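You operate a simulated robot arm through the tools that you are given. There is no shell and no other tool.

The job below is to be done with a simulated robot arm. You get a single attempt, and the scene is never put back.

JOB
Turn the heater off and brush the dust off the plate inside.
Fine: use the green brush; lift the guard once the HOT lamp is out; at the end guard shut, brush back on its shelf; change no other setting. Set down upright: green brush. What is to be rubbed or washed off counts as gone when no trace of it is left.

It is judged by the outcome, as a careful person would: the job done as asked, and still so three seconds after it is handed in. It fails if anything else is knocked over, pushed out of place, dropped, spilled or broken.

ROBOT AND FRAMES
A 7-joint arm with a fingered hand, fixed in place. Base frame: the origin is on the floor under the middle of its stand, x ahead of it, y to its left, z up. Readings come in mm, rad, newtons and seconds.
With the tool pointing down near the work surface it reaches from about 100 to 600 mm from the base axis. Its first joint turns from -2.007 to 2.007 rad. Payload 3.1 kg.
The tool frame sits at the grasp point between the pads (the TCP): z along the fingers, y along the line on which they close. The tips reach 22 mm beyond it. The gripper opens to 112 mm; its body begins 60 mm behind the TCP. The gripper is a hand of 3 fingers: y runs from the thumb to the fingers, the wrist lies at [0, 0, -218] in the tool frame.
Orientation is that of the tool frame in the base frame, as [roll, pitch, yaw] about the fixed x, y, z axes, in that order (R = Rz(yaw) Ry(pitch) Rx(roll)). With the fingers straight down and closing along the base's y, the tool's x points along the base's -x, its y along +y and its z along -z.

CONTROLS
- The arm moves only by the tool move_arm. Its argument "series" is a list of rows, each a list of 2 entries, a list of its own where there are three numbers: the shift along the base's x, y, z in cm, then the turn, a rotation vector about the base's x, y, z in rad. In form: [[[x, y, z], [ax, ay, az]], ...]. A call has 1 to 20 rows; each row shifts and turns the commanded pose from where the row before left it. A row lasts 0.2 s, in which the tool goes at most 50 mm and 0.15 rad; a call with a longer step from one row to the next is refused whole. Where a pose cannot be reached the arm comes as near as it can. A force on the tool above 40 N (or 10 N above the force at the start of the call, whichever is more), or a blocked arm, ends the call early, and 0.2 s more pass. In this call time passes only in rows, and 0.2 s behind the last. The reply holds the time, the measured pose of the TCP, the force on the tool along the base axes, the opening and the grip force, in the units named above and with some noise, with the torque about the TCP (base axes, N m) and any sound that the robot's microphone picked up.
- Cameras (640 x 400 px; columns grow to the right, rows downward): "scene" is fixed at [218.3, 650.8, 1457.9]; the picture's right is [-0.97, -0.26, 0.00], its down [-0.12, 0.44, -0.89] and it looks along [0.23, -0.86, -0.45] (base axes); focal length 343 px, centre (320, 200). "wrist" rides on the gripper at [66, 3, -80] in the tool frame; the picture's right is [-0.05, 1.00, 0.00], its down [-0.77, -0.04, -0.64] and it looks along [-0.64, -0.03, 0.77] (tool axes); focal length 275 px, centre (320, 200). There is no depth. A picture from a camera that has moved, and an enlarged one, comes with that camera's place and axes in the base frame and with its lens.
- get_image(camera): a new picture of that camera. No time passes.
- move_column(by): slides the trunk up (or, below 0, down) by that many mm; the arm rides with it, the base frame stays. It gives what a move gives, with no picture.
- move_fingers(finger1, finger2, thumb_bend): sets how far each is bent, from 0 (flat) to 100 (curled in); at 30 the hand is open as for a grip, at 70 the pads meet at the TCP. One left out holds its place. A second passes; each finger stops where it meets its share of the squeeze, and holds until it gets a number again. It is the only way to open and close the hand. It gives what a move gives, with no picture; readings hold the bend of each and the force on the fingers (four entries, about 0 where the hand has none), thumb and palm.
- enlarge(camera, box): a new picture of the part [left, top, right, bottom] of that camera's present view, enlarged. No time passes.
- close_job(): hands the job in; it is judged then, once.

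Nothing tells you positions but the pictures and the camera data. Unless the task says otherwise, let go and move clear before handing in.

The tools are called by a JSON object that holds its "fn" and its "kwargs". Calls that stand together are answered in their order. move_arm: Moves the arm, as the interface text tells. Its arguments: {"type":"object","properties":{"series":{"type":"array","items":{"type":"array"}}},"required":["series"]} The other tools are called the same way: move_column (by) moves the trunk up or down; move_fingers (finger1, finger2, thumb_bend) moves the fingers one by one; get_image (camera) takes a picture; enlarge (camera, box) takes an enlarged picture of a part of a camera's view; close_job () hands the job in.

At the start:

```text
clock: 0.0
eef_pos: [482.6, -150.2, 1170.9]
ee_rot: [3.14, 0.001, -3.141]
force: [-0.1, 0.6, -0.2]
moment: [-0.04, -0.01, 0.0]
finger_gap: 112.2
grasp_force: 0.1
shape: jaw
bend: [30.0, 30.0, 30.0]
finger forces: [0.0, 0.0, 0.1, 0.1, 0.1, 0.1]
trunk travel left (down, up): [-775.0, 215.0]
```

scene: 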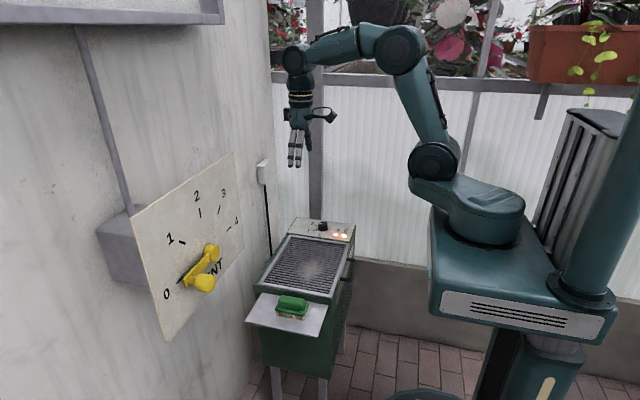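
wrist: 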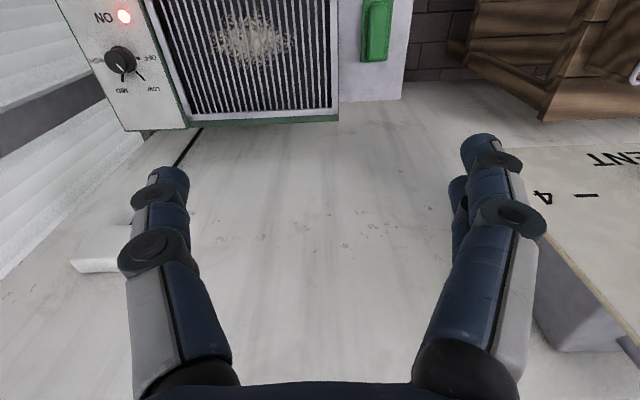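

I see a green heater with a guard grille on top, a control panel with a knob and lamps at its back end, and a green brush on a shelf at the front. I'll look closer before moving.

{"fn": "enlarge", "kwargs": {"camera": "scene", "box": [240, 200, 370, 340]}}

{"fn": "enlarge", "kwargs": {"camera": "wrist", "box": [60, 0, 200, 130]}}

{"fn": "enlarge", "kwargs": {"camera": "wrist", "box": [150, 0, 420, 160]}}

{"fn": "enlarge", "kwargs": {"camera": "scene", "box": [290, 210, 360, 255]}}

```text
2.86 times, centred on (305, 270) of scene
camera zoom: at [218.3, 650.8, 1457.9], right [-0.97, -0.26, 0.0], down [-0.12, 0.44, -0.89], along [0.23, -0.86, -0.45], focal length 979 px, centre (363, 0)
```

zoom: 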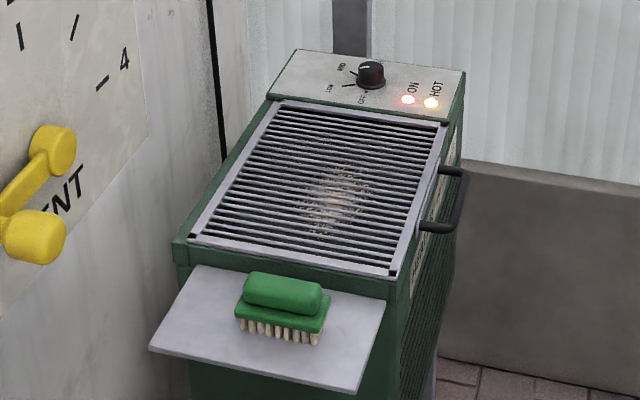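

```text
3.08 times, centred on (130, 65) of wrist
camera zoom: at [416.0, -147.4, 1251.6], right [0.05, 1.0, 0.0], down [0.77, -0.04, 0.64], along [0.64, -0.03, -0.77], focal length 847 px, centre (905, 615)
```

zoom: 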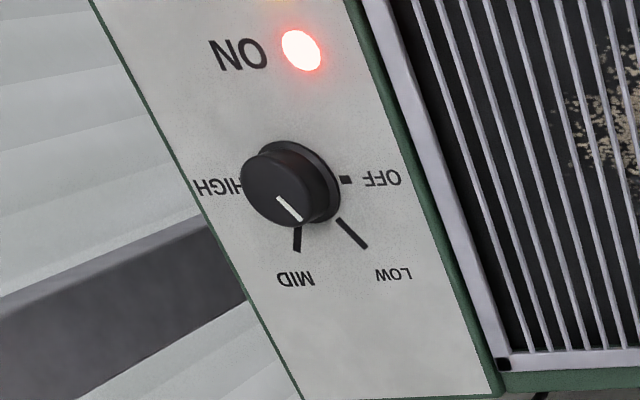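

```text
2.37 times, centred on (285, 80) of wrist
camera zoom: at [416.0, -147.4, 1251.6], right [0.05, 1.0, 0.0], down [0.77, -0.04, 0.64], along [0.64, -0.03, -0.77], focal length 652 px, centre (403, 484)
```

zoom: 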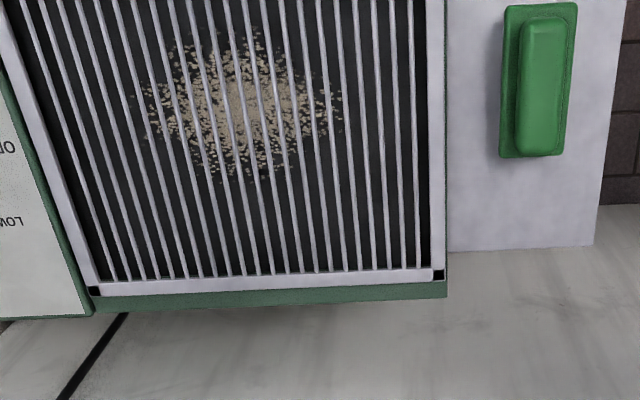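

```text
8.89 times, centred on (325, 232) of scene
camera zoom: at [218.3, 650.8, 1457.9], right [-0.97, -0.26, 0.0], down [-0.12, 0.44, -0.89], along [0.23, -0.86, -0.45], focal length 3046 px, centre (276, -89)
```

zoom: 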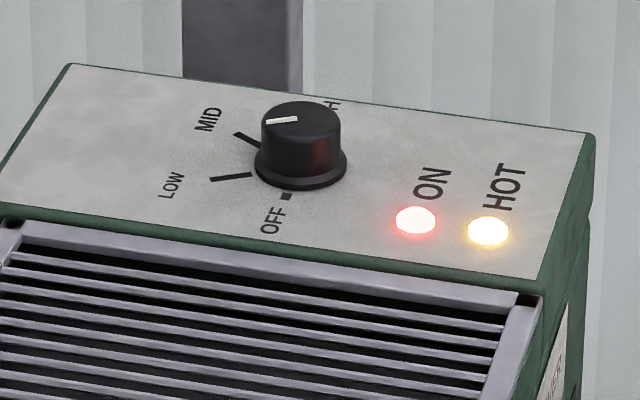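

The heater's long axis runs along y. I put the knob top near (510, -483, 764), reading LOW, with OFF about 60° further round in the +z sense. The guard covers about x 392–626 and y -409 to -127 at z≈733. Its handle is on the robot side, so its hinge should be on the wall side. The brush is near (496, -57) on the shelf (z≈694). First I'll lower the trunk to working height.

{"fn": "move_column", "kwargs": {"by": -250}}

```text
clock: 2.6
eef_pos: [482.8, -150.2, 921.4]
ee_rot: [3.14, 0.001, -3.14]
force: [0.3, -0.3, -0.9]
moment: [0.01, 0.01, 0.0]
finger_gap: 111.6
grasp_force: 0.0
shape: jaw
bend: [30.0, 30.0, 30.0]
finger forces: [0.0, 0.1, 0.1, 0.0, 0.0, 0.1]
trunk travel left (down, up): [-525.0, 465.0]
```

The trunk is down and the hand is at z≈921, clear of the heater. Next I'll move over the knob and check that the arm can reach it.

{"fn": "move_arm", "kwargs": {"series": [[[0.3, -3.5, 0], [0, 0, 0]], [[0.3, -3.5, 0], [0, 0, 0]], [[0.3, -3.5, 0], [0, 0, 0]], [[0.3, -3.5, 0], [0, 0, 0]], [[0.3, -3.5, 0], [0, 0, 0]], [[0.3, -3.5, 0], [0, 0, 0]], [[0.3, -3.5, 0], [0, 0, 0]], [[0.3, -3.5, 0], [0, 0, 0]], [[0.3, -3.5, 0], [0, 0, 0]]]}}

{"fn": "get_image", "kwargs": {"camera": "wrist"}}

{"fn": "get_image", "kwargs": {"camera": "scene"}}

```text
clock: 4.6
eef_pos: [478.3, -386.1, 910.2]
ee_rot: [-3.141, -0.001, -3.141]
force: [0.4, 0.2, -0.3]
moment: [0.0, 0.02, 0.02]
finger_gap: 112.1
grasp_force: 0.2
shape: jaw
bend: [30.0, 30.0, 30.0]
finger forces: [0.0, 0.0, 0.1, 0.0, 0.0, 0.1]
out of reach, approached as far as the arm can: row 7, 8, 9
trunk travel left (down, up): [-525.0, 465.0]
```

```text
taken
camera wrist: at [412.4, -383.7, 990.9], right [0.05, 1.0, 0.0], down [0.77, -0.04, 0.64], along [0.64, -0.03, -0.77], focal length 275 px, centre (320, 200)
```

wrist: 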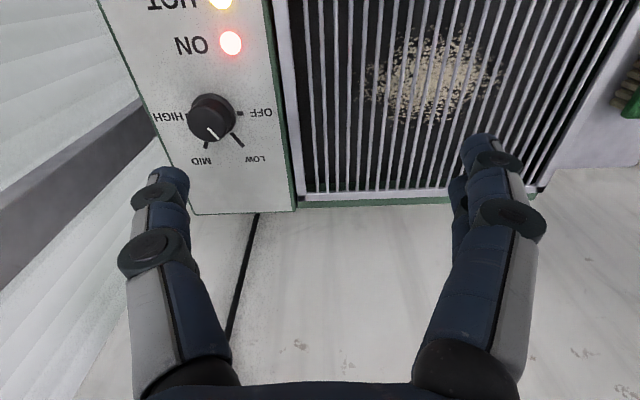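

```text
taken
```

scene: 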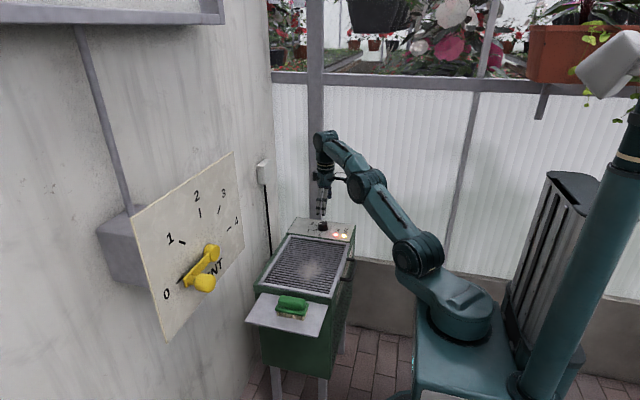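

The arm stops short at about 614 mm radius with the tool vertical. To reach the knob I'll have to lean the tool outward. First I'll refine the knob's position from this closer view.

{"fn": "enlarge", "kwargs": {"camera": "wrist", "box": [130, 60, 310, 180]}}

{"fn": "enlarge", "kwargs": {"camera": "wrist", "box": [280, 0, 640, 220]}}

{"fn": "enlarge", "kwargs": {"camera": "scene", "box": [290, 210, 370, 260]}}

```text
3.33 times, centred on (220, 120) of wrist
camera zoom: at [412.4, -383.7, 990.9], right [0.05, 1.0, 0.0], down [0.77, -0.04, 0.64], along [0.64, -0.03, -0.77], focal length 918 px, centre (653, 467)
```

zoom: 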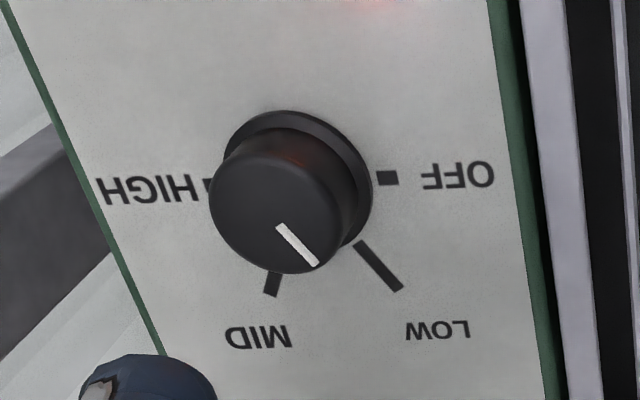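

```text
1.78 times, centred on (460, 110) of wrist
camera zoom: at [412.4, -383.7, 990.9], right [0.05, 1.0, 0.0], down [0.77, -0.04, 0.64], along [0.64, -0.03, -0.77], focal length 489 px, centre (71, 360)
```

zoom: 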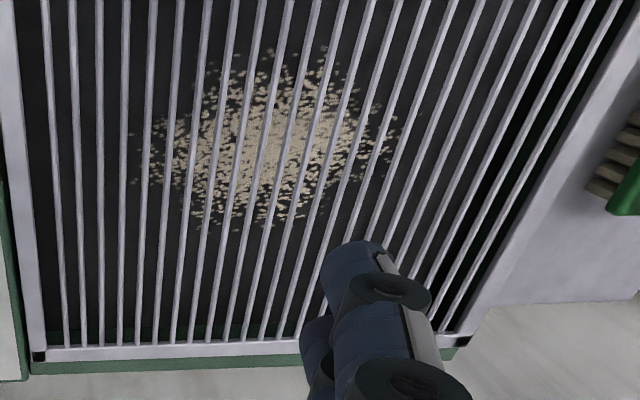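

```text
8.00 times, centred on (330, 235) of scene
camera zoom: at [218.3, 650.8, 1457.9], right [-0.97, -0.26, 0.0], down [-0.12, 0.44, -0.89], along [0.23, -0.86, -0.45], focal length 2741 px, centre (240, -80)
```

zoom: 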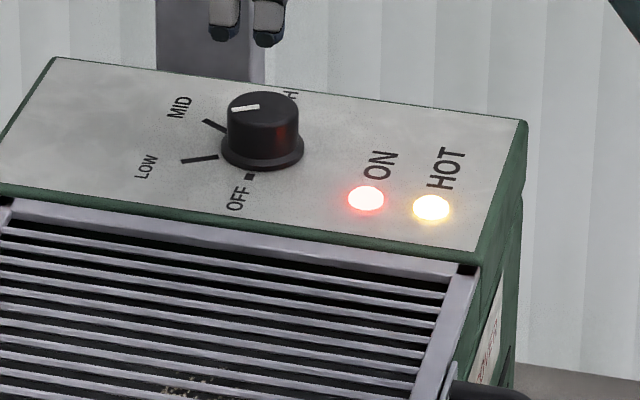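

The knob top is at about (508, -484, 764) and the panel at z≈738. I'll yaw the hand and then lean it outward by about 25°, staying high for now.

{"fn": "move_arm", "kwargs": {"series": [[[0, 0, 0], [0, 0, -0.1423]], [[0, 0, 0], [0, 0, -0.1423]], [[0, 0, 0], [0, 0, -0.1423]], [[0, 0, 0], [0, 0, -0.1423]], [[0, 0, 0], [0, 0, -0.1423]], [[0, 0, 0], [0, 0, -0.1423]], [[0, 0, 0], [0, 0, -0.1423]], [[0, 0, 0], [0, 0, -0.1423]], [[0, 0, 0], [0, 0, -0.1423]], [[0, 0, 0], [-0.1393, -0.0416, 0]], [[0, 0, 0], [-0.1393, -0.0416, 0]], [[0, 0, 0], [-0.1393, -0.0416, 0]]]}}

```text
clock: 7.2
eef_pos: [477.7, -384.9, 911.8]
ee_rot: [-3.14, 0.437, 1.859]
force: [-0.5, -0.2, -0.2]
moment: [0.02, 0.05, -0.01]
finger_gap: 111.6
grasp_force: 0.0
shape: jaw
bend: [30.0, 30.0, 30.0]
finger forces: [0.0, 0.0, 0.0, 0.0, 0.1, 0.1]
trunk travel left (down, up): [-525.0, 465.0]
```

The hand is now leaned outward as planned, and each new call starts from the measured pose. Next I'll move to a hover above the knob.

{"fn": "move_arm", "kwargs": {"series": [[[0.76, -2.47, -2.0], [0, 0, 0]], [[0.76, -2.47, -2.0], [0, 0, 0]], [[0.76, -2.47, -2.0], [0, 0, 0]], [[0.76, -2.47, -2.0], [0, 0, 0]]]}}

{"fn": "get_image", "kwargs": {"camera": "wrist"}}

{"fn": "get_image", "kwargs": {"camera": "scene"}}

```text
clock: 8.2
eef_pos: [507.4, -484.5, 831.2]
ee_rot: [-3.141, 0.437, 1.862]
force: [0.4, 1.0, -0.2]
moment: [0.03, -0.01, 0.0]
finger_gap: 111.9
grasp_force: 0.1
shape: jaw
bend: [30.0, 30.0, 30.0]
finger forces: [0.1, 0.1, 0.1, 0.0, 0.1, 0.0]
trunk travel left (down, up): [-525.0, 465.0]
```

```text
taken
camera wrist: at [483.7, -393.7, 876.3], right [0.97, 0.25, 0.02], down [0.09, -0.42, 0.9], along [0.23, -0.87, -0.43], focal length 275 px, centre (320, 200)
```

wrist: 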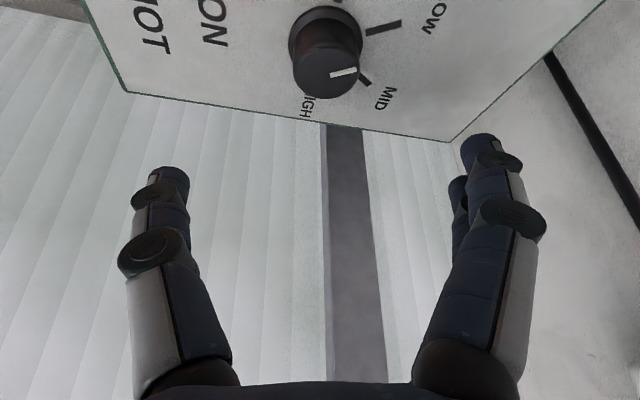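

```text
taken
```

scene: 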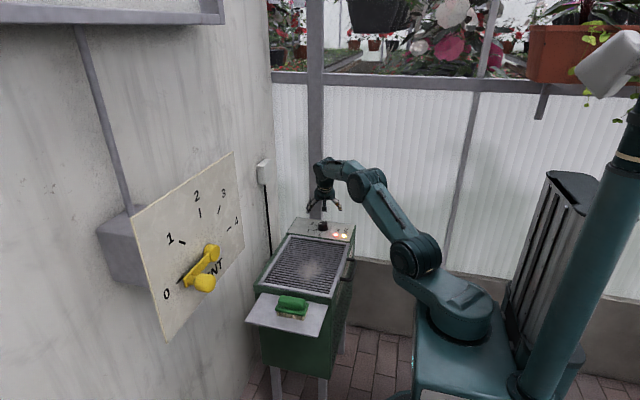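

The hand is centred over the knob. I'll lower it until the fingertips are at the knob's mid-height, then close gently.

{"fn": "move_arm", "kwargs": {"series": [[[0.1, 0, -2.0], [0, 0, 0]], [[0.1, 0, -2.0], [0, 0, 0]], [[0.0, 0, -1.7], [0, 0, 0]]]}}

{"fn": "move_fingers", "kwargs": {"finger1": 48, "finger2": 48, "thumb_bend": 48}}

{"fn": "get_image", "kwargs": {"camera": "wrist"}}

{"fn": "enlarge", "kwargs": {"camera": "scene", "box": [280, 150, 380, 250]}}

```text
clock: 9.0
eef_pos: [509.9, -483.0, 774.0]
ee_rot: [-3.141, 0.435, 1.861]
force: [-1.2, -0.4, 0.9]
moment: [0.0, -0.02, 0.03]
finger_gap: 112.0
grasp_force: 0.0
shape: jaw
bend: [30.0, 30.0, 30.0]
finger forces: [0.0, 0.0, 0.0, 0.0, 0.0, 0.0]
trunk travel left (down, up): [-525.0, 465.0]
```

```text
clock: 10.0
eef_pos: [509.5, -483.4, 775.1]
ee_rot: [-3.14, 0.435, 1.861]
force: [-0.1, 0.0, -0.3]
moment: [-0.03, 0.01, -0.01]
finger_gap: 61.5
grasp_force: 0.0
shape: fingers
bend: [48.0, 48.0, 48.0]
finger forces: [0.0, 0.1, 0.1, 0.1, 0.0, 0.0]
trunk travel left (down, up): [-525.0, 465.0]
```

```text
taken
camera wrist: at [486.3, -392.2, 818.8], right [0.97, 0.25, 0.02], down [0.09, -0.42, 0.9], along [0.23, -0.87, -0.43], focal length 275 px, centre (320, 200)
```

wrist: 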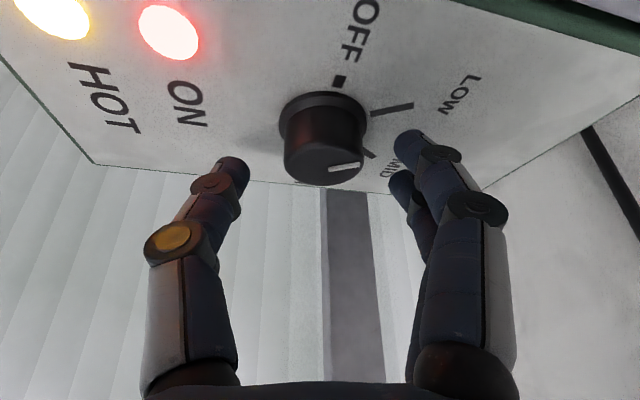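

```text
4.00 times, centred on (330, 200) of scene
camera zoom: at [218.3, 650.8, 1457.9], right [-0.97, -0.26, 0.0], down [-0.12, 0.44, -0.89], along [0.23, -0.86, -0.45], focal length 1370 px, centre (280, 200)
```

zoom: 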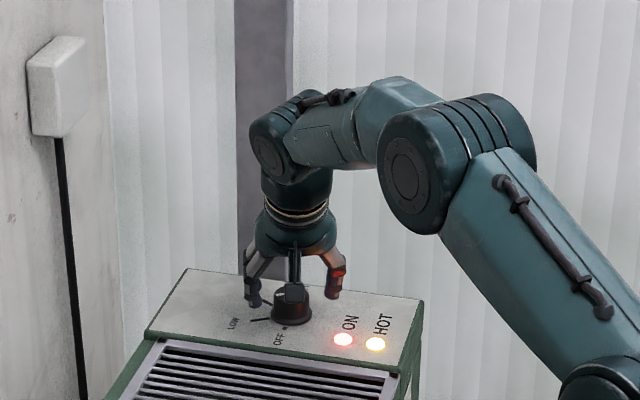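

The hand is aligned, with the fingers straddling the knob. Because of the lean, I'll shift slightly so the knob sits mid-pad, then grip it.

{"fn": "move_arm", "kwargs": {"series": [[[-0.14, 0.6, -0.4], [0, 0, 0]], [[0, 0, -0.4], [0, 0, 0]]]}}

{"fn": "move_fingers", "kwargs": {"finger1": 60, "finger2": 60, "thumb_bend": 60}}

{"fn": "get_image", "kwargs": {"camera": "wrist"}}

{"fn": "enlarge", "kwargs": {"camera": "scene", "box": [300, 200, 360, 245]}}

```text
clock: 10.6
eef_pos: [508.5, -478.8, 764.9]
ee_rot: [3.141, 0.438, 1.861]
force: [-0.1, -0.6, 0.0]
moment: [0.0, -0.01, -0.02]
finger_gap: 61.5
grasp_force: 0.1
shape: fingers
bend: [48.0, 48.0, 48.0]
finger forces: [0.1, 0.1, 0.0, 0.0, 0.0, 0.0]
trunk travel left (down, up): [-525.0, 465.0]
```

```text
clock: 11.6
eef_pos: [509.2, -477.7, 766.9]
ee_rot: [-3.14, 0.437, 1.86]
force: [0.4, 1.7, 0.1]
moment: [0.01, 0.01, 0.02]
finger_gap: 28.1
grasp_force: 1.4
shape: fingers
bend: [60.0, 57.0, 60.0]
finger forces: [0.0, 1.9, 0.0, 0.0, 0.3, 0.0]
trunk travel left (down, up): [-525.0, 465.0]
```

```text
taken
camera wrist: at [485.0, -386.8, 811.0], right [0.97, 0.25, 0.02], down [0.09, -0.42, 0.9], along [0.23, -0.87, -0.43], focal length 275 px, centre (320, 200)
```

wrist: 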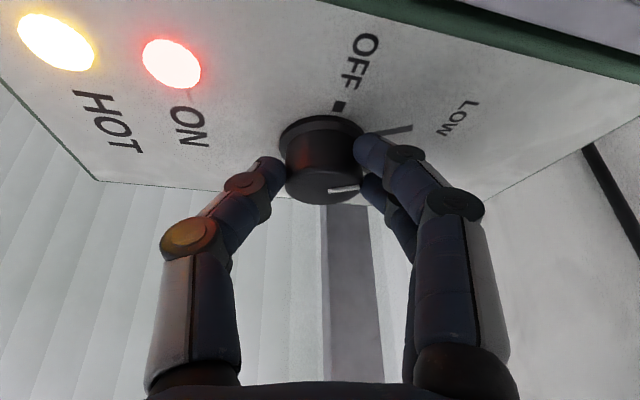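

```text
8.89 times, centred on (330, 222) of scene
camera zoom: at [218.3, 650.8, 1457.9], right [-0.97, -0.26, 0.0], down [-0.12, 0.44, -0.89], along [0.23, -0.86, -0.45], focal length 3046 px, centre (231, 0)
```

zoom: 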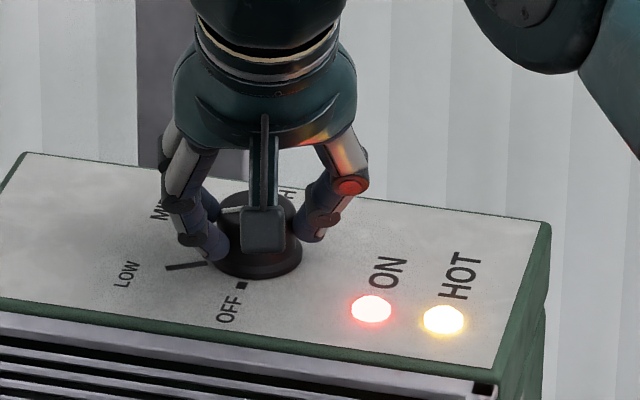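

Finger 2 is touching and the others are almost there. I'll squeeze further to get a firm three-finger grip.

{"fn": "move_fingers", "kwargs": {"finger1": 70, "finger2": 70, "thumb_bend": 70}}

{"fn": "get_image", "kwargs": {"camera": "wrist"}}

```text
clock: 12.6
eef_pos: [509.1, -477.9, 766.3]
ee_rot: [-3.138, 0.434, 1.863]
force: [1.5, 1.9, -2.1]
moment: [0.11, 0.02, 0.04]
finger_gap: 21.2
grasp_force: 9.8
shape: fingers
bend: [64.0, 59.0, 65.0]
finger forces: [4.0, 6.6, 0.1, 0.0, 9.1, 0.0]
trunk travel left (down, up): [-525.0, 465.0]
```

```text
taken
camera wrist: at [485.0, -386.6, 810.7], right [0.97, 0.25, 0.02], down [0.09, -0.42, 0.9], along [0.23, -0.87, -0.43], focal length 275 px, centre (320, 200)
```

wrist: 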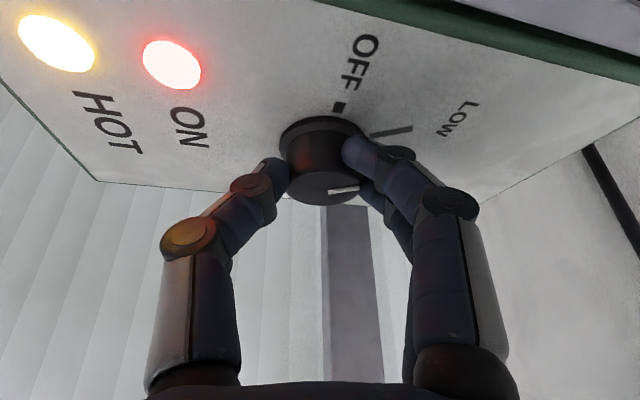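

The grip is firm at about 10 N. I'll turn the knob +60° about its vertical axis, from LOW to OFF.

{"fn": "move_arm", "kwargs": {"series": [[[-0.063, -0.012, 0], [0, 0, 0.105]], [[-0.062, -0.02, 0], [0, 0, 0.105]], [[-0.059, -0.025, 0], [0, 0, 0.105]], [[-0.058, -0.033, 0], [0, 0, 0.105]], [[-0.052, -0.037, 0], [0, 0, 0.105]], [[-0.048, -0.043, 0], [0, 0, 0.105]], [[-0.044, -0.048, 0], [0, 0, 0.105]], [[-0.039, -0.051, 0], [0, 0, 0.105]], [[-0.032, -0.056, 0], [0, 0, 0.105]], [[-0.027, -0.06, 0], [0, 0, 0.105]]]}}

{"fn": "get_image", "kwargs": {"camera": "wrist"}}

{"fn": "enlarge", "kwargs": {"camera": "scene", "box": [300, 200, 360, 245]}}

```text
clock: 14.8
eef_pos: [501.2, -485.3, 767.2]
ee_rot: [-3.141, 0.438, 2.912]
force: [-18.5, -5.2, -2.6]
moment: [-0.11, 0.34, -0.21]
finger_gap: 22.1
grasp_force: 13.0
shape: fingers
bend: [67.0, 63.0, 63.0]
finger forces: [3.9, 3.6, 0.0, 0.0, 17.9, 0.0]
trunk travel left (down, up): [-525.0, 465.0]
```

```text
taken
camera wrist: at [410.6, -460.1, 811.6], right [0.27, 0.96, 0.02], down [0.41, -0.13, 0.9], along [0.87, -0.23, -0.43], focal length 275 px, centre (320, 200)
```

wrist: 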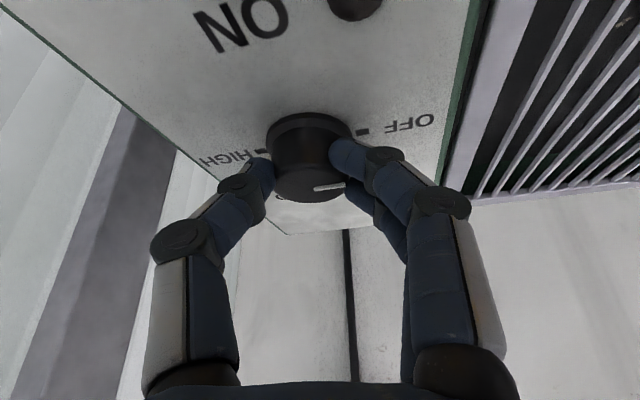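

```text
8.89 times, centred on (330, 222) of scene
camera zoom: at [218.3, 650.8, 1457.9], right [-0.97, -0.26, 0.0], down [-0.12, 0.44, -0.89], along [0.23, -0.86, -0.45], focal length 3046 px, centre (231, 0)
```

zoom: 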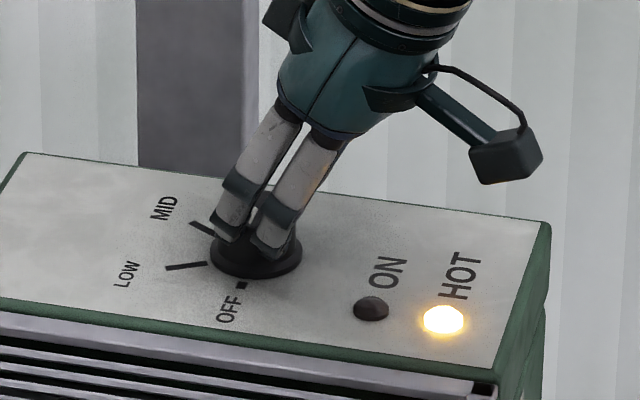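

The ON lamp is out and HOT is still lit. I'll let go of the knob and check where its pointer stands.

{"fn": "move_fingers", "kwargs": {"finger1": 45, "finger2": 45, "thumb_bend": 45}}

{"fn": "get_image", "kwargs": {"camera": "wrist"}}

```text
clock: 15.8
eef_pos: [504.8, -482.2, 766.5]
ee_rot: [-3.141, 0.436, 2.913]
force: [-0.8, -0.5, 0.6]
moment: [0.02, 0.01, 0.06]
finger_gap: 68.9
grasp_force: 0.1
shape: fingers
bend: [45.0, 45.0, 45.0]
finger forces: [0.1, 0.1, 0.0, 0.0, 0.0, 0.0]
trunk travel left (down, up): [-525.0, 465.0]
```

```text
taken
camera wrist: at [413.7, -458.0, 811.4], right [0.27, 0.96, 0.02], down [0.41, -0.13, 0.9], along [0.87, -0.23, -0.43], focal length 275 px, centre (320, 200)
```

wrist: 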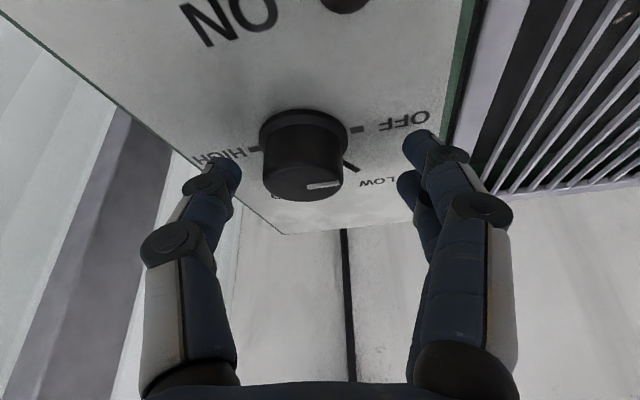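

The pointer now faces OFF. I'll lift straight up, back away, and check the knob and lamps again.

{"fn": "move_arm", "kwargs": {"series": [[[0, 0, 2.5], [0, 0, 0]], [[0, 0, 3.5], [0, 0, 0]], [[0, 0, 3.5], [0, 0, 0]]]}}

{"fn": "enlarge", "kwargs": {"camera": "scene", "box": [290, 205, 370, 255]}}

{"fn": "get_image", "kwargs": {"camera": "wrist"}}

```text
clock: 16.6
eef_pos: [504.5, -482.5, 861.1]
ee_rot: [-3.141, 0.435, 2.911]
force: [0.1, 0.4, 0.1]
moment: [0.0, 0.0, 0.02]
finger_gap: 68.5
grasp_force: 0.0
shape: fingers
bend: [45.0, 45.0, 45.0]
finger forces: [0.0, 0.1, 0.0, 0.0, 0.0, 0.0]
trunk travel left (down, up): [-525.0, 465.0]
```

```text
8.00 times, centred on (330, 230) of scene
camera zoom: at [218.3, 650.8, 1457.9], right [-0.97, -0.26, 0.0], down [-0.12, 0.44, -0.89], along [0.23, -0.86, -0.45], focal length 2741 px, centre (240, -40)
```

zoom: 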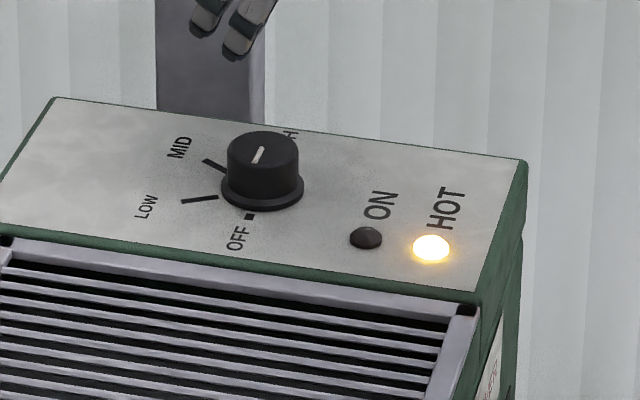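

```text
taken
camera wrist: at [414.4, -458.1, 905.8], right [0.27, 0.96, 0.02], down [0.41, -0.13, 0.9], along [0.87, -0.23, -0.43], focal length 275 px, centre (320, 200)
```

wrist: 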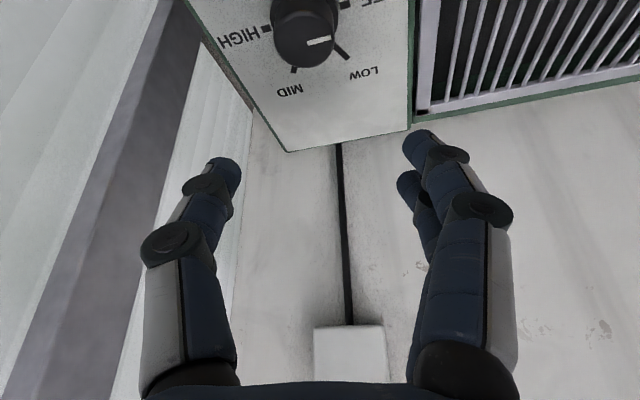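

The pointer is at OFF, the ON lamp is out and HOT is still lit. While it cools I'll move over to the guard handle, bring the hand vertical, and look at it, with the guard left closed.

{"fn": "move_arm", "kwargs": {"series": [[[-3.1, 2.8, 0.5], [0, 0, 0]], [[-3.1, 2.8, 0.5], [0, 0, 0]], [[-3.1, 2.8, 0.5], [0, 0, 0]], [[-3.1, 2.8, 0], [0, 0, 0]], [[-3.1, 2.8, 0], [0, 0, 0]], [[0, 2.5, 0], [0.0332, 0.1412, 0]], [[0, 2.5, 0], [0.0332, 0.1412, 0]], [[0, 2.5, 0], [0.0332, 0.1412, 0]], [[0, 0, 0], [0, 0, -0.134]], [[0, 0, 0], [0, 0, -0.134]], [[0, 0, 0], [0, 0, -0.134]], [[0, 0, 0], [0, 0, -0.134]], [[0, 0, 0], [0, 0, -0.134]], [[0, 0, 0], [0, 0, -0.134]], [[0, 0, 0], [0, 0, -0.134]], [[0, 0, 0], [0, 0, -0.134]], [[0, 0, 0], [0, 0, -0.134]], [[0, 0, 0], [0, 0, -0.134]]]}}

{"fn": "get_image", "kwargs": {"camera": "wrist"}}

{"fn": "get_image", "kwargs": {"camera": "scene"}}

```text
clock: 20.4
eef_pos: [349.1, -268.1, 877.5]
ee_rot: [-3.141, 0.001, 1.57]
force: [-0.4, -0.5, 0.2]
moment: [-0.03, 0.02, 0.0]
finger_gap: 68.8
grasp_force: 0.1
shape: fingers
bend: [45.0, 45.0, 45.0]
finger forces: [0.0, 0.0, 0.1, 0.1, 0.0, 0.1]
trunk travel left (down, up): [-525.0, 465.0]
```

```text
taken
camera wrist: at [351.9, -201.6, 956.8], right [1.0, -0.05, 0.0], down [-0.04, -0.77, 0.64], along [-0.03, -0.64, -0.77], focal length 275 px, centre (320, 200)
```

wrist: 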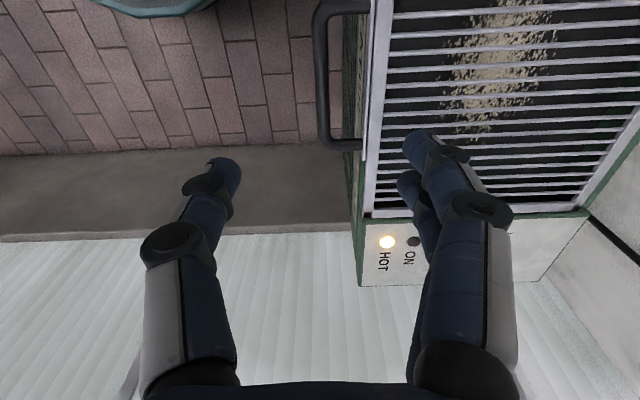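

```text
taken
```

scene: 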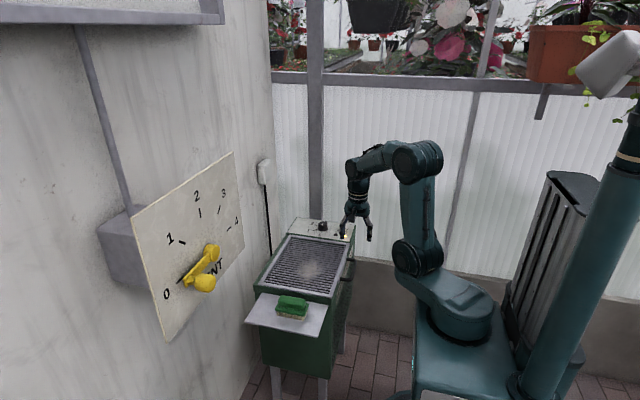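

I can see the guard handle, a black loop on the robot side. I'll enlarge it to work out its exact geometry.

{"fn": "enlarge", "kwargs": {"camera": "wrist", "box": [280, 0, 420, 180]}}

{"fn": "enlarge", "kwargs": {"camera": "scene", "box": [310, 240, 380, 320]}}

```text
2.22 times, centred on (350, 90) of wrist
camera zoom: at [351.9, -201.6, 956.8], right [1.0, -0.05, 0.0], down [-0.04, -0.77, 0.64], along [-0.03, -0.64, -0.77], focal length 612 px, centre (253, 444)
```

zoom: 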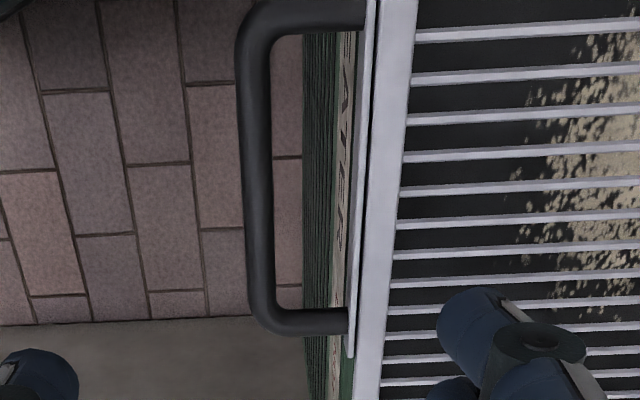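

```text
5.00 times, centred on (345, 280) of scene
camera zoom: at [218.3, 650.8, 1457.9], right [-0.97, -0.26, 0.0], down [-0.12, 0.44, -0.89], along [0.23, -0.86, -0.45], focal length 1713 px, centre (195, -200)
```

zoom: 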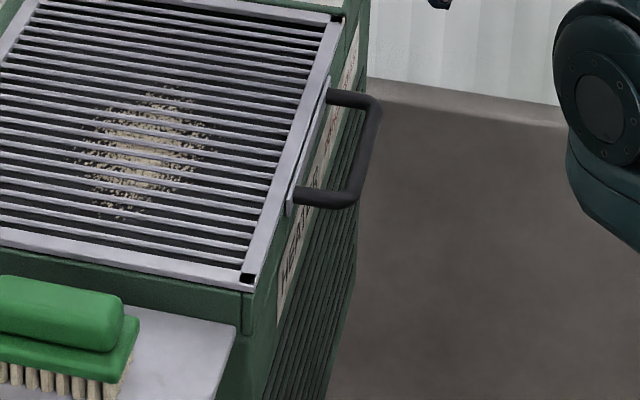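

The handle bar runs along y at x≈351, z≈722, from y≈-329 to -222. It's about 13 mm thick, with a gap of about 28 mm to the guard's side. I'll pre-shape the hand and hover above the bar while the heater cools.

{"fn": "move_fingers", "kwargs": {"finger1": 57, "finger2": 57, "thumb_bend": 48}}

{"fn": "move_arm", "kwargs": {"series": [[[-0.1, -0.2, -2.5], [0, 0, 0]], [[-0.1, -0.2, -2.5], [0, 0, 0]], [[-0.1, -0.2, -2.0], [0, 0, 0]], [[0, 0, 0], [0, 0, 0]]]}}

{"fn": "get_image", "kwargs": {"camera": "wrist"}}

{"fn": "enlarge", "kwargs": {"camera": "scene", "box": [300, 190, 400, 290]}}

```text
clock: 21.4
eef_pos: [349.8, -267.8, 875.4]
ee_rot: [-3.14, 0.001, 1.57]
force: [-0.9, 0.1, -0.5]
moment: [-0.01, -0.04, -0.01]
finger_gap: 49.9
grasp_force: 0.0
shape: fingers
bend: [56.0, 56.0, 48.0]
finger forces: [0.0, 0.1, 0.0, 0.0, 0.1, 0.0]
trunk travel left (down, up): [-525.0, 465.0]
```

```text
clock: 22.4
eef_pos: [344.4, -273.7, 805.7]
ee_rot: [3.142, 0.001, 1.57]
force: [-0.1, 0.6, 0.2]
moment: [-0.03, 0.04, 0.01]
finger_gap: 50.1
grasp_force: 0.1
shape: fingers
bend: [56.0, 56.0, 48.0]
finger forces: [0.1, 0.1, 0.1, 0.0, 0.1, 0.0]
trunk travel left (down, up): [-525.0, 465.0]
```

```text
taken
camera wrist: at [348.9, -207.5, 885.9], right [1.0, -0.05, 0.0], down [-0.04, -0.77, 0.64], along [-0.03, -0.64, -0.77], focal length 275 px, centre (320, 200)
```

wrist: 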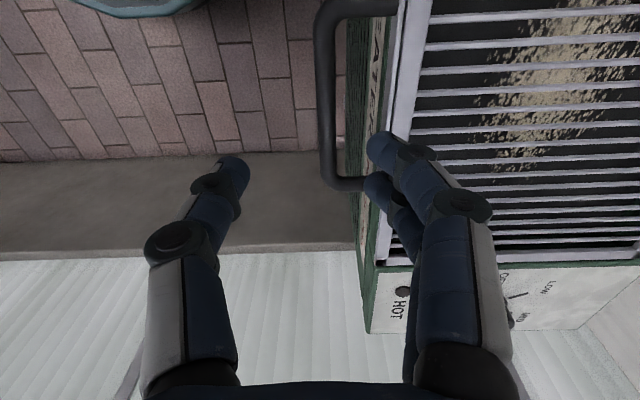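

```text
4.00 times, centred on (350, 240) of scene
camera zoom: at [218.3, 650.8, 1457.9], right [-0.97, -0.26, 0.0], down [-0.12, 0.44, -0.89], along [0.23, -0.86, -0.45], focal length 1370 px, centre (200, 40)
```

zoom: 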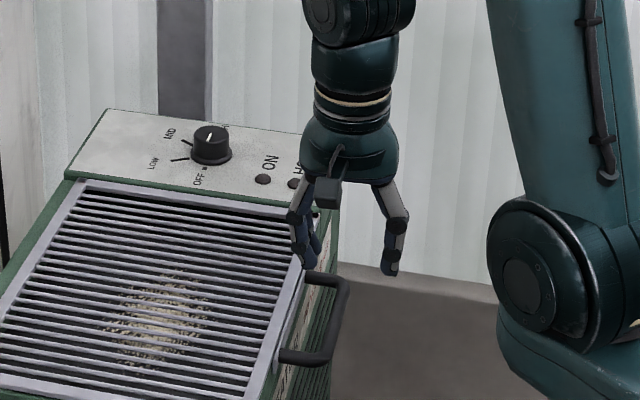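

The HOT lamp looks dark now. I'll confirm it before touching the guard.

{"fn": "enlarge", "kwargs": {"camera": "wrist", "box": [360, 250, 560, 350]}}

{"fn": "enlarge", "kwargs": {"camera": "scene", "box": [310, 215, 390, 275]}}

```text
3.20 times, centred on (460, 300) of wrist
camera zoom: at [348.9, -207.5, 885.9], right [1.0, -0.05, 0.0], down [-0.04, -0.77, 0.64], along [-0.03, -0.64, -0.77], focal length 881 px, centre (-128, -120)
```

zoom: 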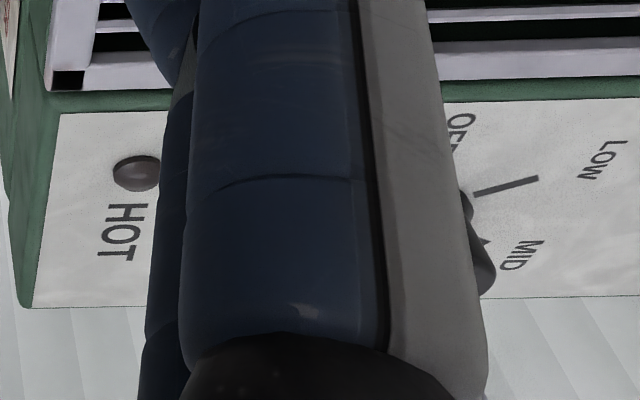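

```text
6.67 times, centred on (350, 245) of scene
camera zoom: at [218.3, 650.8, 1457.9], right [-0.97, -0.26, 0.0], down [-0.12, 0.44, -0.89], along [0.23, -0.86, -0.45], focal length 2284 px, centre (120, -100)
```

zoom: 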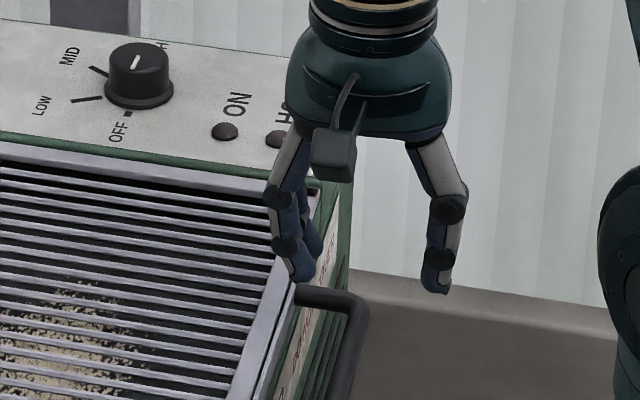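

Both lamps are dark. I'll lean the hand by about 20° so the fingers hang nearly vertical in the handle gap, then check the alignment before going down.

{"fn": "move_fingers", "kwargs": {"finger1": 60, "finger2": 60, "thumb_bend": 45}}

{"fn": "move_arm", "kwargs": {"series": [[[-0.1, -0.05, 0], [0, -0.117, 0]], [[-0.1, -0.05, 0], [0, -0.117, 0]], [[0, 0, -1.0], [0, -0.117, 0]], [[0, 0, -1.5], [0, 0, 0]], [[0, 0, 0], [0, 0, 0]]]}}

{"fn": "get_image", "kwargs": {"camera": "wrist"}}

{"fn": "enlarge", "kwargs": {"camera": "scene", "box": [300, 200, 400, 290]}}

```text
clock: 23.4
eef_pos: [347.0, -274.0, 805.3]
ee_rot: [-3.14, 0.002, 1.573]
force: [0.4, 0.2, -0.3]
moment: [0.0, -0.02, 0.0]
finger_gap: 48.3
grasp_force: 0.1
shape: fingers
bend: [60.0, 60.0, 45.0]
finger forces: [0.0, 0.0, 0.0, 0.1, 0.0, 0.0]
trunk travel left (down, up): [-525.0, 465.0]
```

```text
clock: 24.6
eef_pos: [343.9, -275.1, 781.5]
ee_rot: [2.791, 0.002, 1.57]
force: [0.4, 0.1, 0.4]
moment: [-0.02, 0.03, -0.03]
finger_gap: 48.5
grasp_force: 0.0
shape: fingers
bend: [60.0, 60.0, 45.0]
finger forces: [0.0, 0.0, 0.1, 0.0, 0.0, 0.0]
trunk travel left (down, up): [-525.0, 465.0]
```

```text
taken
camera wrist: at [319.0, -209.2, 858.2], right [0.94, -0.05, 0.34], down [-0.25, -0.77, 0.59], along [0.24, -0.64, -0.73], focal length 275 px, centre (320, 200)
```

wrist: 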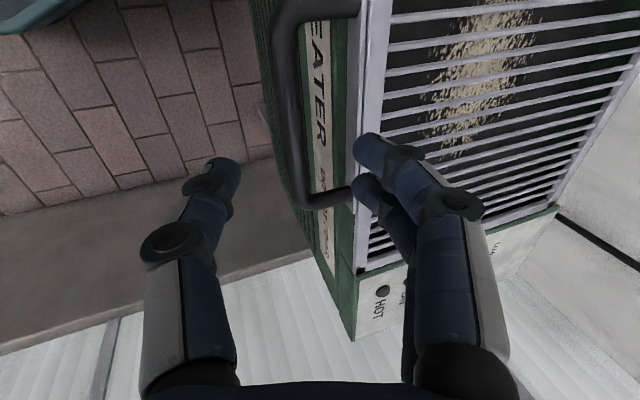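

```text
4.44 times, centred on (350, 245) of scene
camera zoom: at [218.3, 650.8, 1457.9], right [-0.97, -0.26, 0.0], down [-0.12, 0.44, -0.89], along [0.23, -0.86, -0.45], focal length 1523 px, centre (187, 0)
```

zoom: 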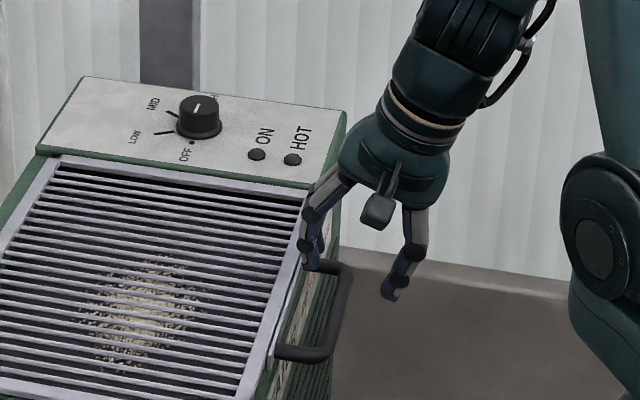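

The fingers line up with the gap, with about 6 mm to spare on each side. I'll go straight down into the loop.

{"fn": "move_arm", "kwargs": {"series": [[[0, 0, -2.0], [0, 0, 0]], [[0, 0, -2.0], [0, 0, 0]], [[0, 0, -1.1], [0, 0, 0]], [[0, 0, -0.9], [0, 0, 0]], [[0, 0, 0], [0, 0, 0]]]}}

{"fn": "get_image", "kwargs": {"camera": "wrist"}}

{"fn": "enlarge", "kwargs": {"camera": "scene", "box": [310, 220, 400, 300]}}

```text
clock: 25.8
eef_pos: [343.3, -275.0, 722.5]
ee_rot: [2.79, 0.002, 1.571]
force: [-0.2, -0.3, 0.8]
moment: [0.0, -0.01, -0.03]
finger_gap: 48.3
grasp_force: 0.0
shape: fingers
bend: [60.0, 60.0, 45.0]
finger forces: [0.0, 0.0, 0.0, 0.1, 0.0, 0.1]
trunk travel left (down, up): [-525.0, 465.0]
```

```text
taken
camera wrist: at [319.1, -208.2, 798.5], right [0.94, -0.05, 0.34], down [-0.25, -0.77, 0.59], along [0.24, -0.64, -0.73], focal length 275 px, centre (320, 200)
```

wrist: 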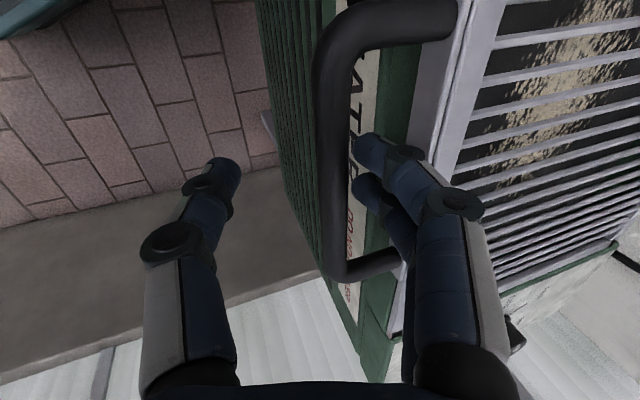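

```text
5.00 times, centred on (355, 260) of scene
camera zoom: at [218.3, 650.8, 1457.9], right [-0.97, -0.26, 0.0], down [-0.12, 0.44, -0.89], along [0.23, -0.86, -0.45], focal length 1713 px, centre (145, -100)
```

zoom: 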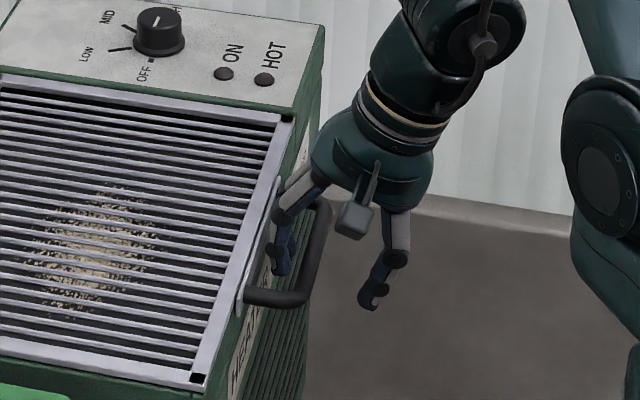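

The fingers are inside the loop without contact. I'll close the thumb and fingers around the bar.

{"fn": "move_fingers", "kwargs": {"finger1": 66, "finger2": 66, "thumb_bend": 68}}

{"fn": "get_image", "kwargs": {"camera": "wrist"}}

{"fn": "enlarge", "kwargs": {"camera": "scene", "box": [320, 230, 380, 290]}}

```text
clock: 26.8
eef_pos: [343.4, -274.6, 721.6]
ee_rot: [2.79, 0.002, 1.572]
force: [-0.3, -0.9, -0.4]
moment: [-0.04, 0.02, -0.01]
finger_gap: 9.5
grasp_force: 0.1
shape: fingers
bend: [66.0, 66.0, 68.0]
finger forces: [0.1, 0.1, 0.0, 0.0, 0.1, 0.0]
trunk travel left (down, up): [-525.0, 465.0]
```

```text
taken
camera wrist: at [319.2, -208.2, 798.6], right [0.94, -0.05, 0.34], down [-0.25, -0.77, 0.59], along [0.24, -0.64, -0.73], focal length 275 px, centre (320, 200)
```

wrist: 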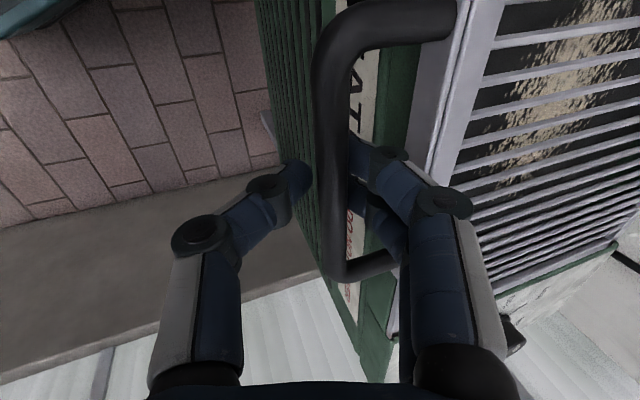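

```text
6.67 times, centred on (350, 260) of scene
camera zoom: at [218.3, 650.8, 1457.9], right [-0.97, -0.26, 0.0], down [-0.12, 0.44, -0.89], along [0.23, -0.86, -0.45], focal length 2284 px, centre (120, -200)
```

zoom: 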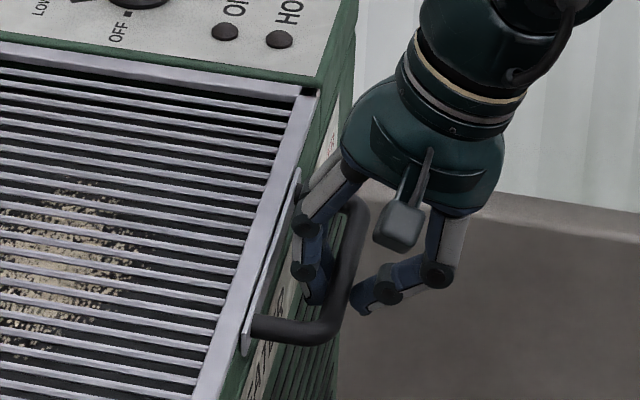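

The fingertips now pass under the bar. I'll close further so it's caged and held.

{"fn": "move_fingers", "kwargs": {"finger1": 78, "finger2": 78, "thumb_bend": 78}}

{"fn": "get_image", "kwargs": {"camera": "wrist"}}

{"fn": "enlarge", "kwargs": {"camera": "scene", "box": [320, 230, 380, 290]}}

```text
clock: 27.8
eef_pos: [346.0, -274.4, 721.9]
ee_rot: [2.79, 0.001, 1.571]
force: [9.6, 0.3, -0.7]
moment: [0.02, -0.02, -0.01]
finger_gap: 0.0
grasp_force: 6.2
shape: fingers
bend: [75.0, 75.0, 76.0]
finger forces: [6.1, 6.2, 0.0, 0.0, 0.0, 0.1]
trunk travel left (down, up): [-525.0, 465.0]
```

```text
taken
camera wrist: at [320.4, -208.1, 798.2], right [0.94, -0.05, 0.34], down [-0.25, -0.77, 0.59], along [0.24, -0.64, -0.73], focal length 275 px, centre (320, 200)
```

wrist: 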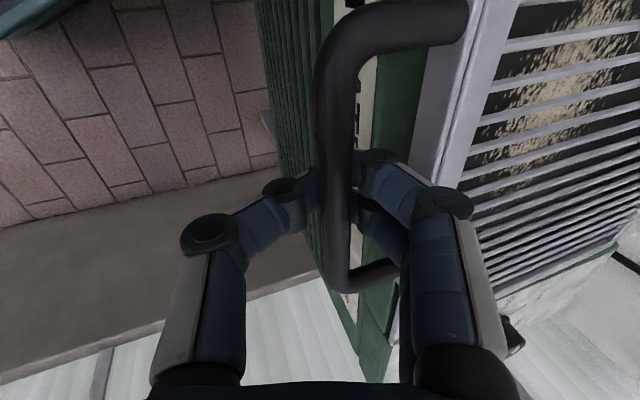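

```text
6.67 times, centred on (350, 260) of scene
camera zoom: at [218.3, 650.8, 1457.9], right [-0.97, -0.26, 0.0], down [-0.12, 0.44, -0.89], along [0.23, -0.86, -0.45], focal length 2284 px, centre (120, -200)
```

zoom: 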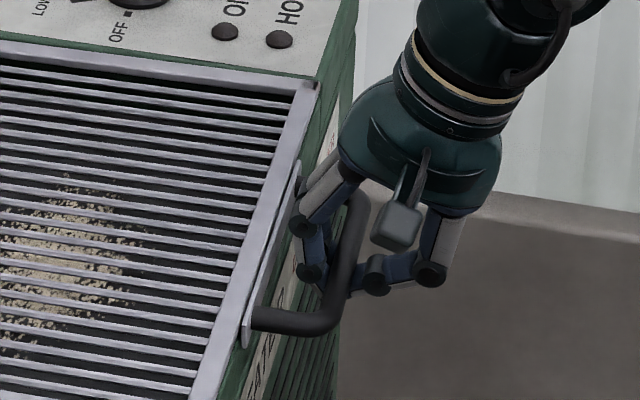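

The bar is caged and the fingers press on it with about 6 N each. With the guard fully up, the arm would be near its reach limit at this trunk height. Before lifting, I'll release, raise the trunk 150 mm straight up out of the loop, and re-enter with the arm lowered.

{"fn": "move_fingers", "kwargs": {"finger1": 60, "finger2": 60, "thumb_bend": 45}}

{"fn": "move_column", "kwargs": {"by": 150}}

{"fn": "get_image", "kwargs": {"camera": "scene"}}

```text
clock: 28.8
eef_pos: [344.1, -274.1, 722.7]
ee_rot: [2.79, 0.003, 1.57]
force: [-0.2, -0.1, 0.0]
moment: [0.02, -0.01, 0.05]
finger_gap: 47.5
grasp_force: 0.1
shape: fingers
bend: [60.0, 60.0, 45.0]
finger forces: [0.1, 0.1, 0.1, 0.1, 0.0, 0.0]
trunk travel left (down, up): [-525.0, 465.0]
```

```text
clock: 30.5
eef_pos: [344.4, -273.9, 872.4]
ee_rot: [2.79, 0.001, 1.57]
force: [-0.2, -0.4, 0.1]
moment: [0.01, -0.01, 0.01]
finger_gap: 47.7
grasp_force: 0.0
shape: fingers
bend: [60.0, 60.0, 45.0]
finger forces: [0.1, 0.0, 0.0, 0.0, 0.0, 0.0]
trunk travel left (down, up): [-675.0, 315.0]
```

```text
taken
```

scene: 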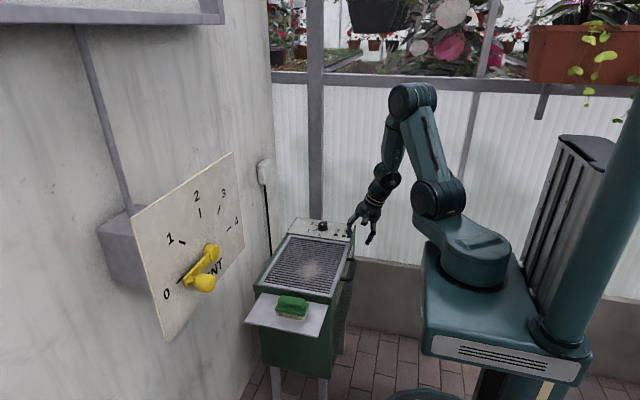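

The hand came out cleanly and the trunk is 150 mm higher. I'll lower the arm back into the loop at the same x and y.

{"fn": "move_arm", "kwargs": {"series": [[[0, 0, -3.5], [0, 0, 0]], [[-0.05, -0.05, -3.5], [0, 0, 0]], [[0, 0, -3.0], [0, 0, 0]], [[0, 0, -2.0], [0, 0, 0]], [[0, 0, -2.0], [0, 0, 0]], [[0, 0, -1.0], [0, 0, 0]], [[0, 0, 0], [0, 0, 0]]]}}

{"fn": "get_image", "kwargs": {"camera": "wrist"}}

```text
clock: 32.1
eef_pos: [342.1, -274.6, 722.2]
ee_rot: [2.79, 0.003, 1.57]
force: [1.2, -0.4, -0.3]
moment: [-0.02, 0.0, 0.02]
finger_gap: 47.8
grasp_force: 0.0
shape: fingers
bend: [60.0, 60.0, 45.0]
finger forces: [0.0, 0.1, 0.0, 0.0, 0.0, 0.0]
trunk travel left (down, up): [-675.0, 315.0]
```

```text
taken
camera wrist: at [317.7, -208.4, 797.9], right [0.94, -0.05, 0.34], down [-0.25, -0.77, 0.59], along [0.24, -0.64, -0.73], focal length 275 px, centre (320, 200)
```

wrist: 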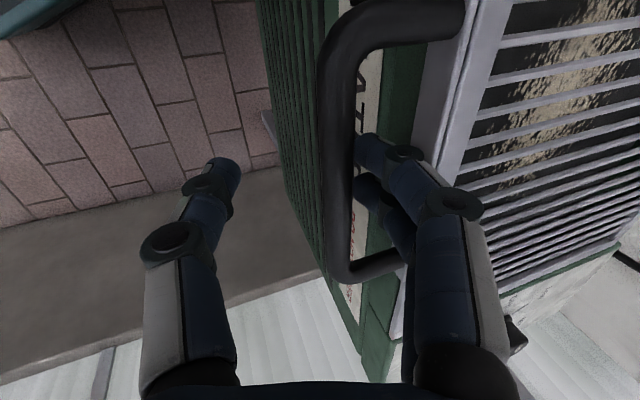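

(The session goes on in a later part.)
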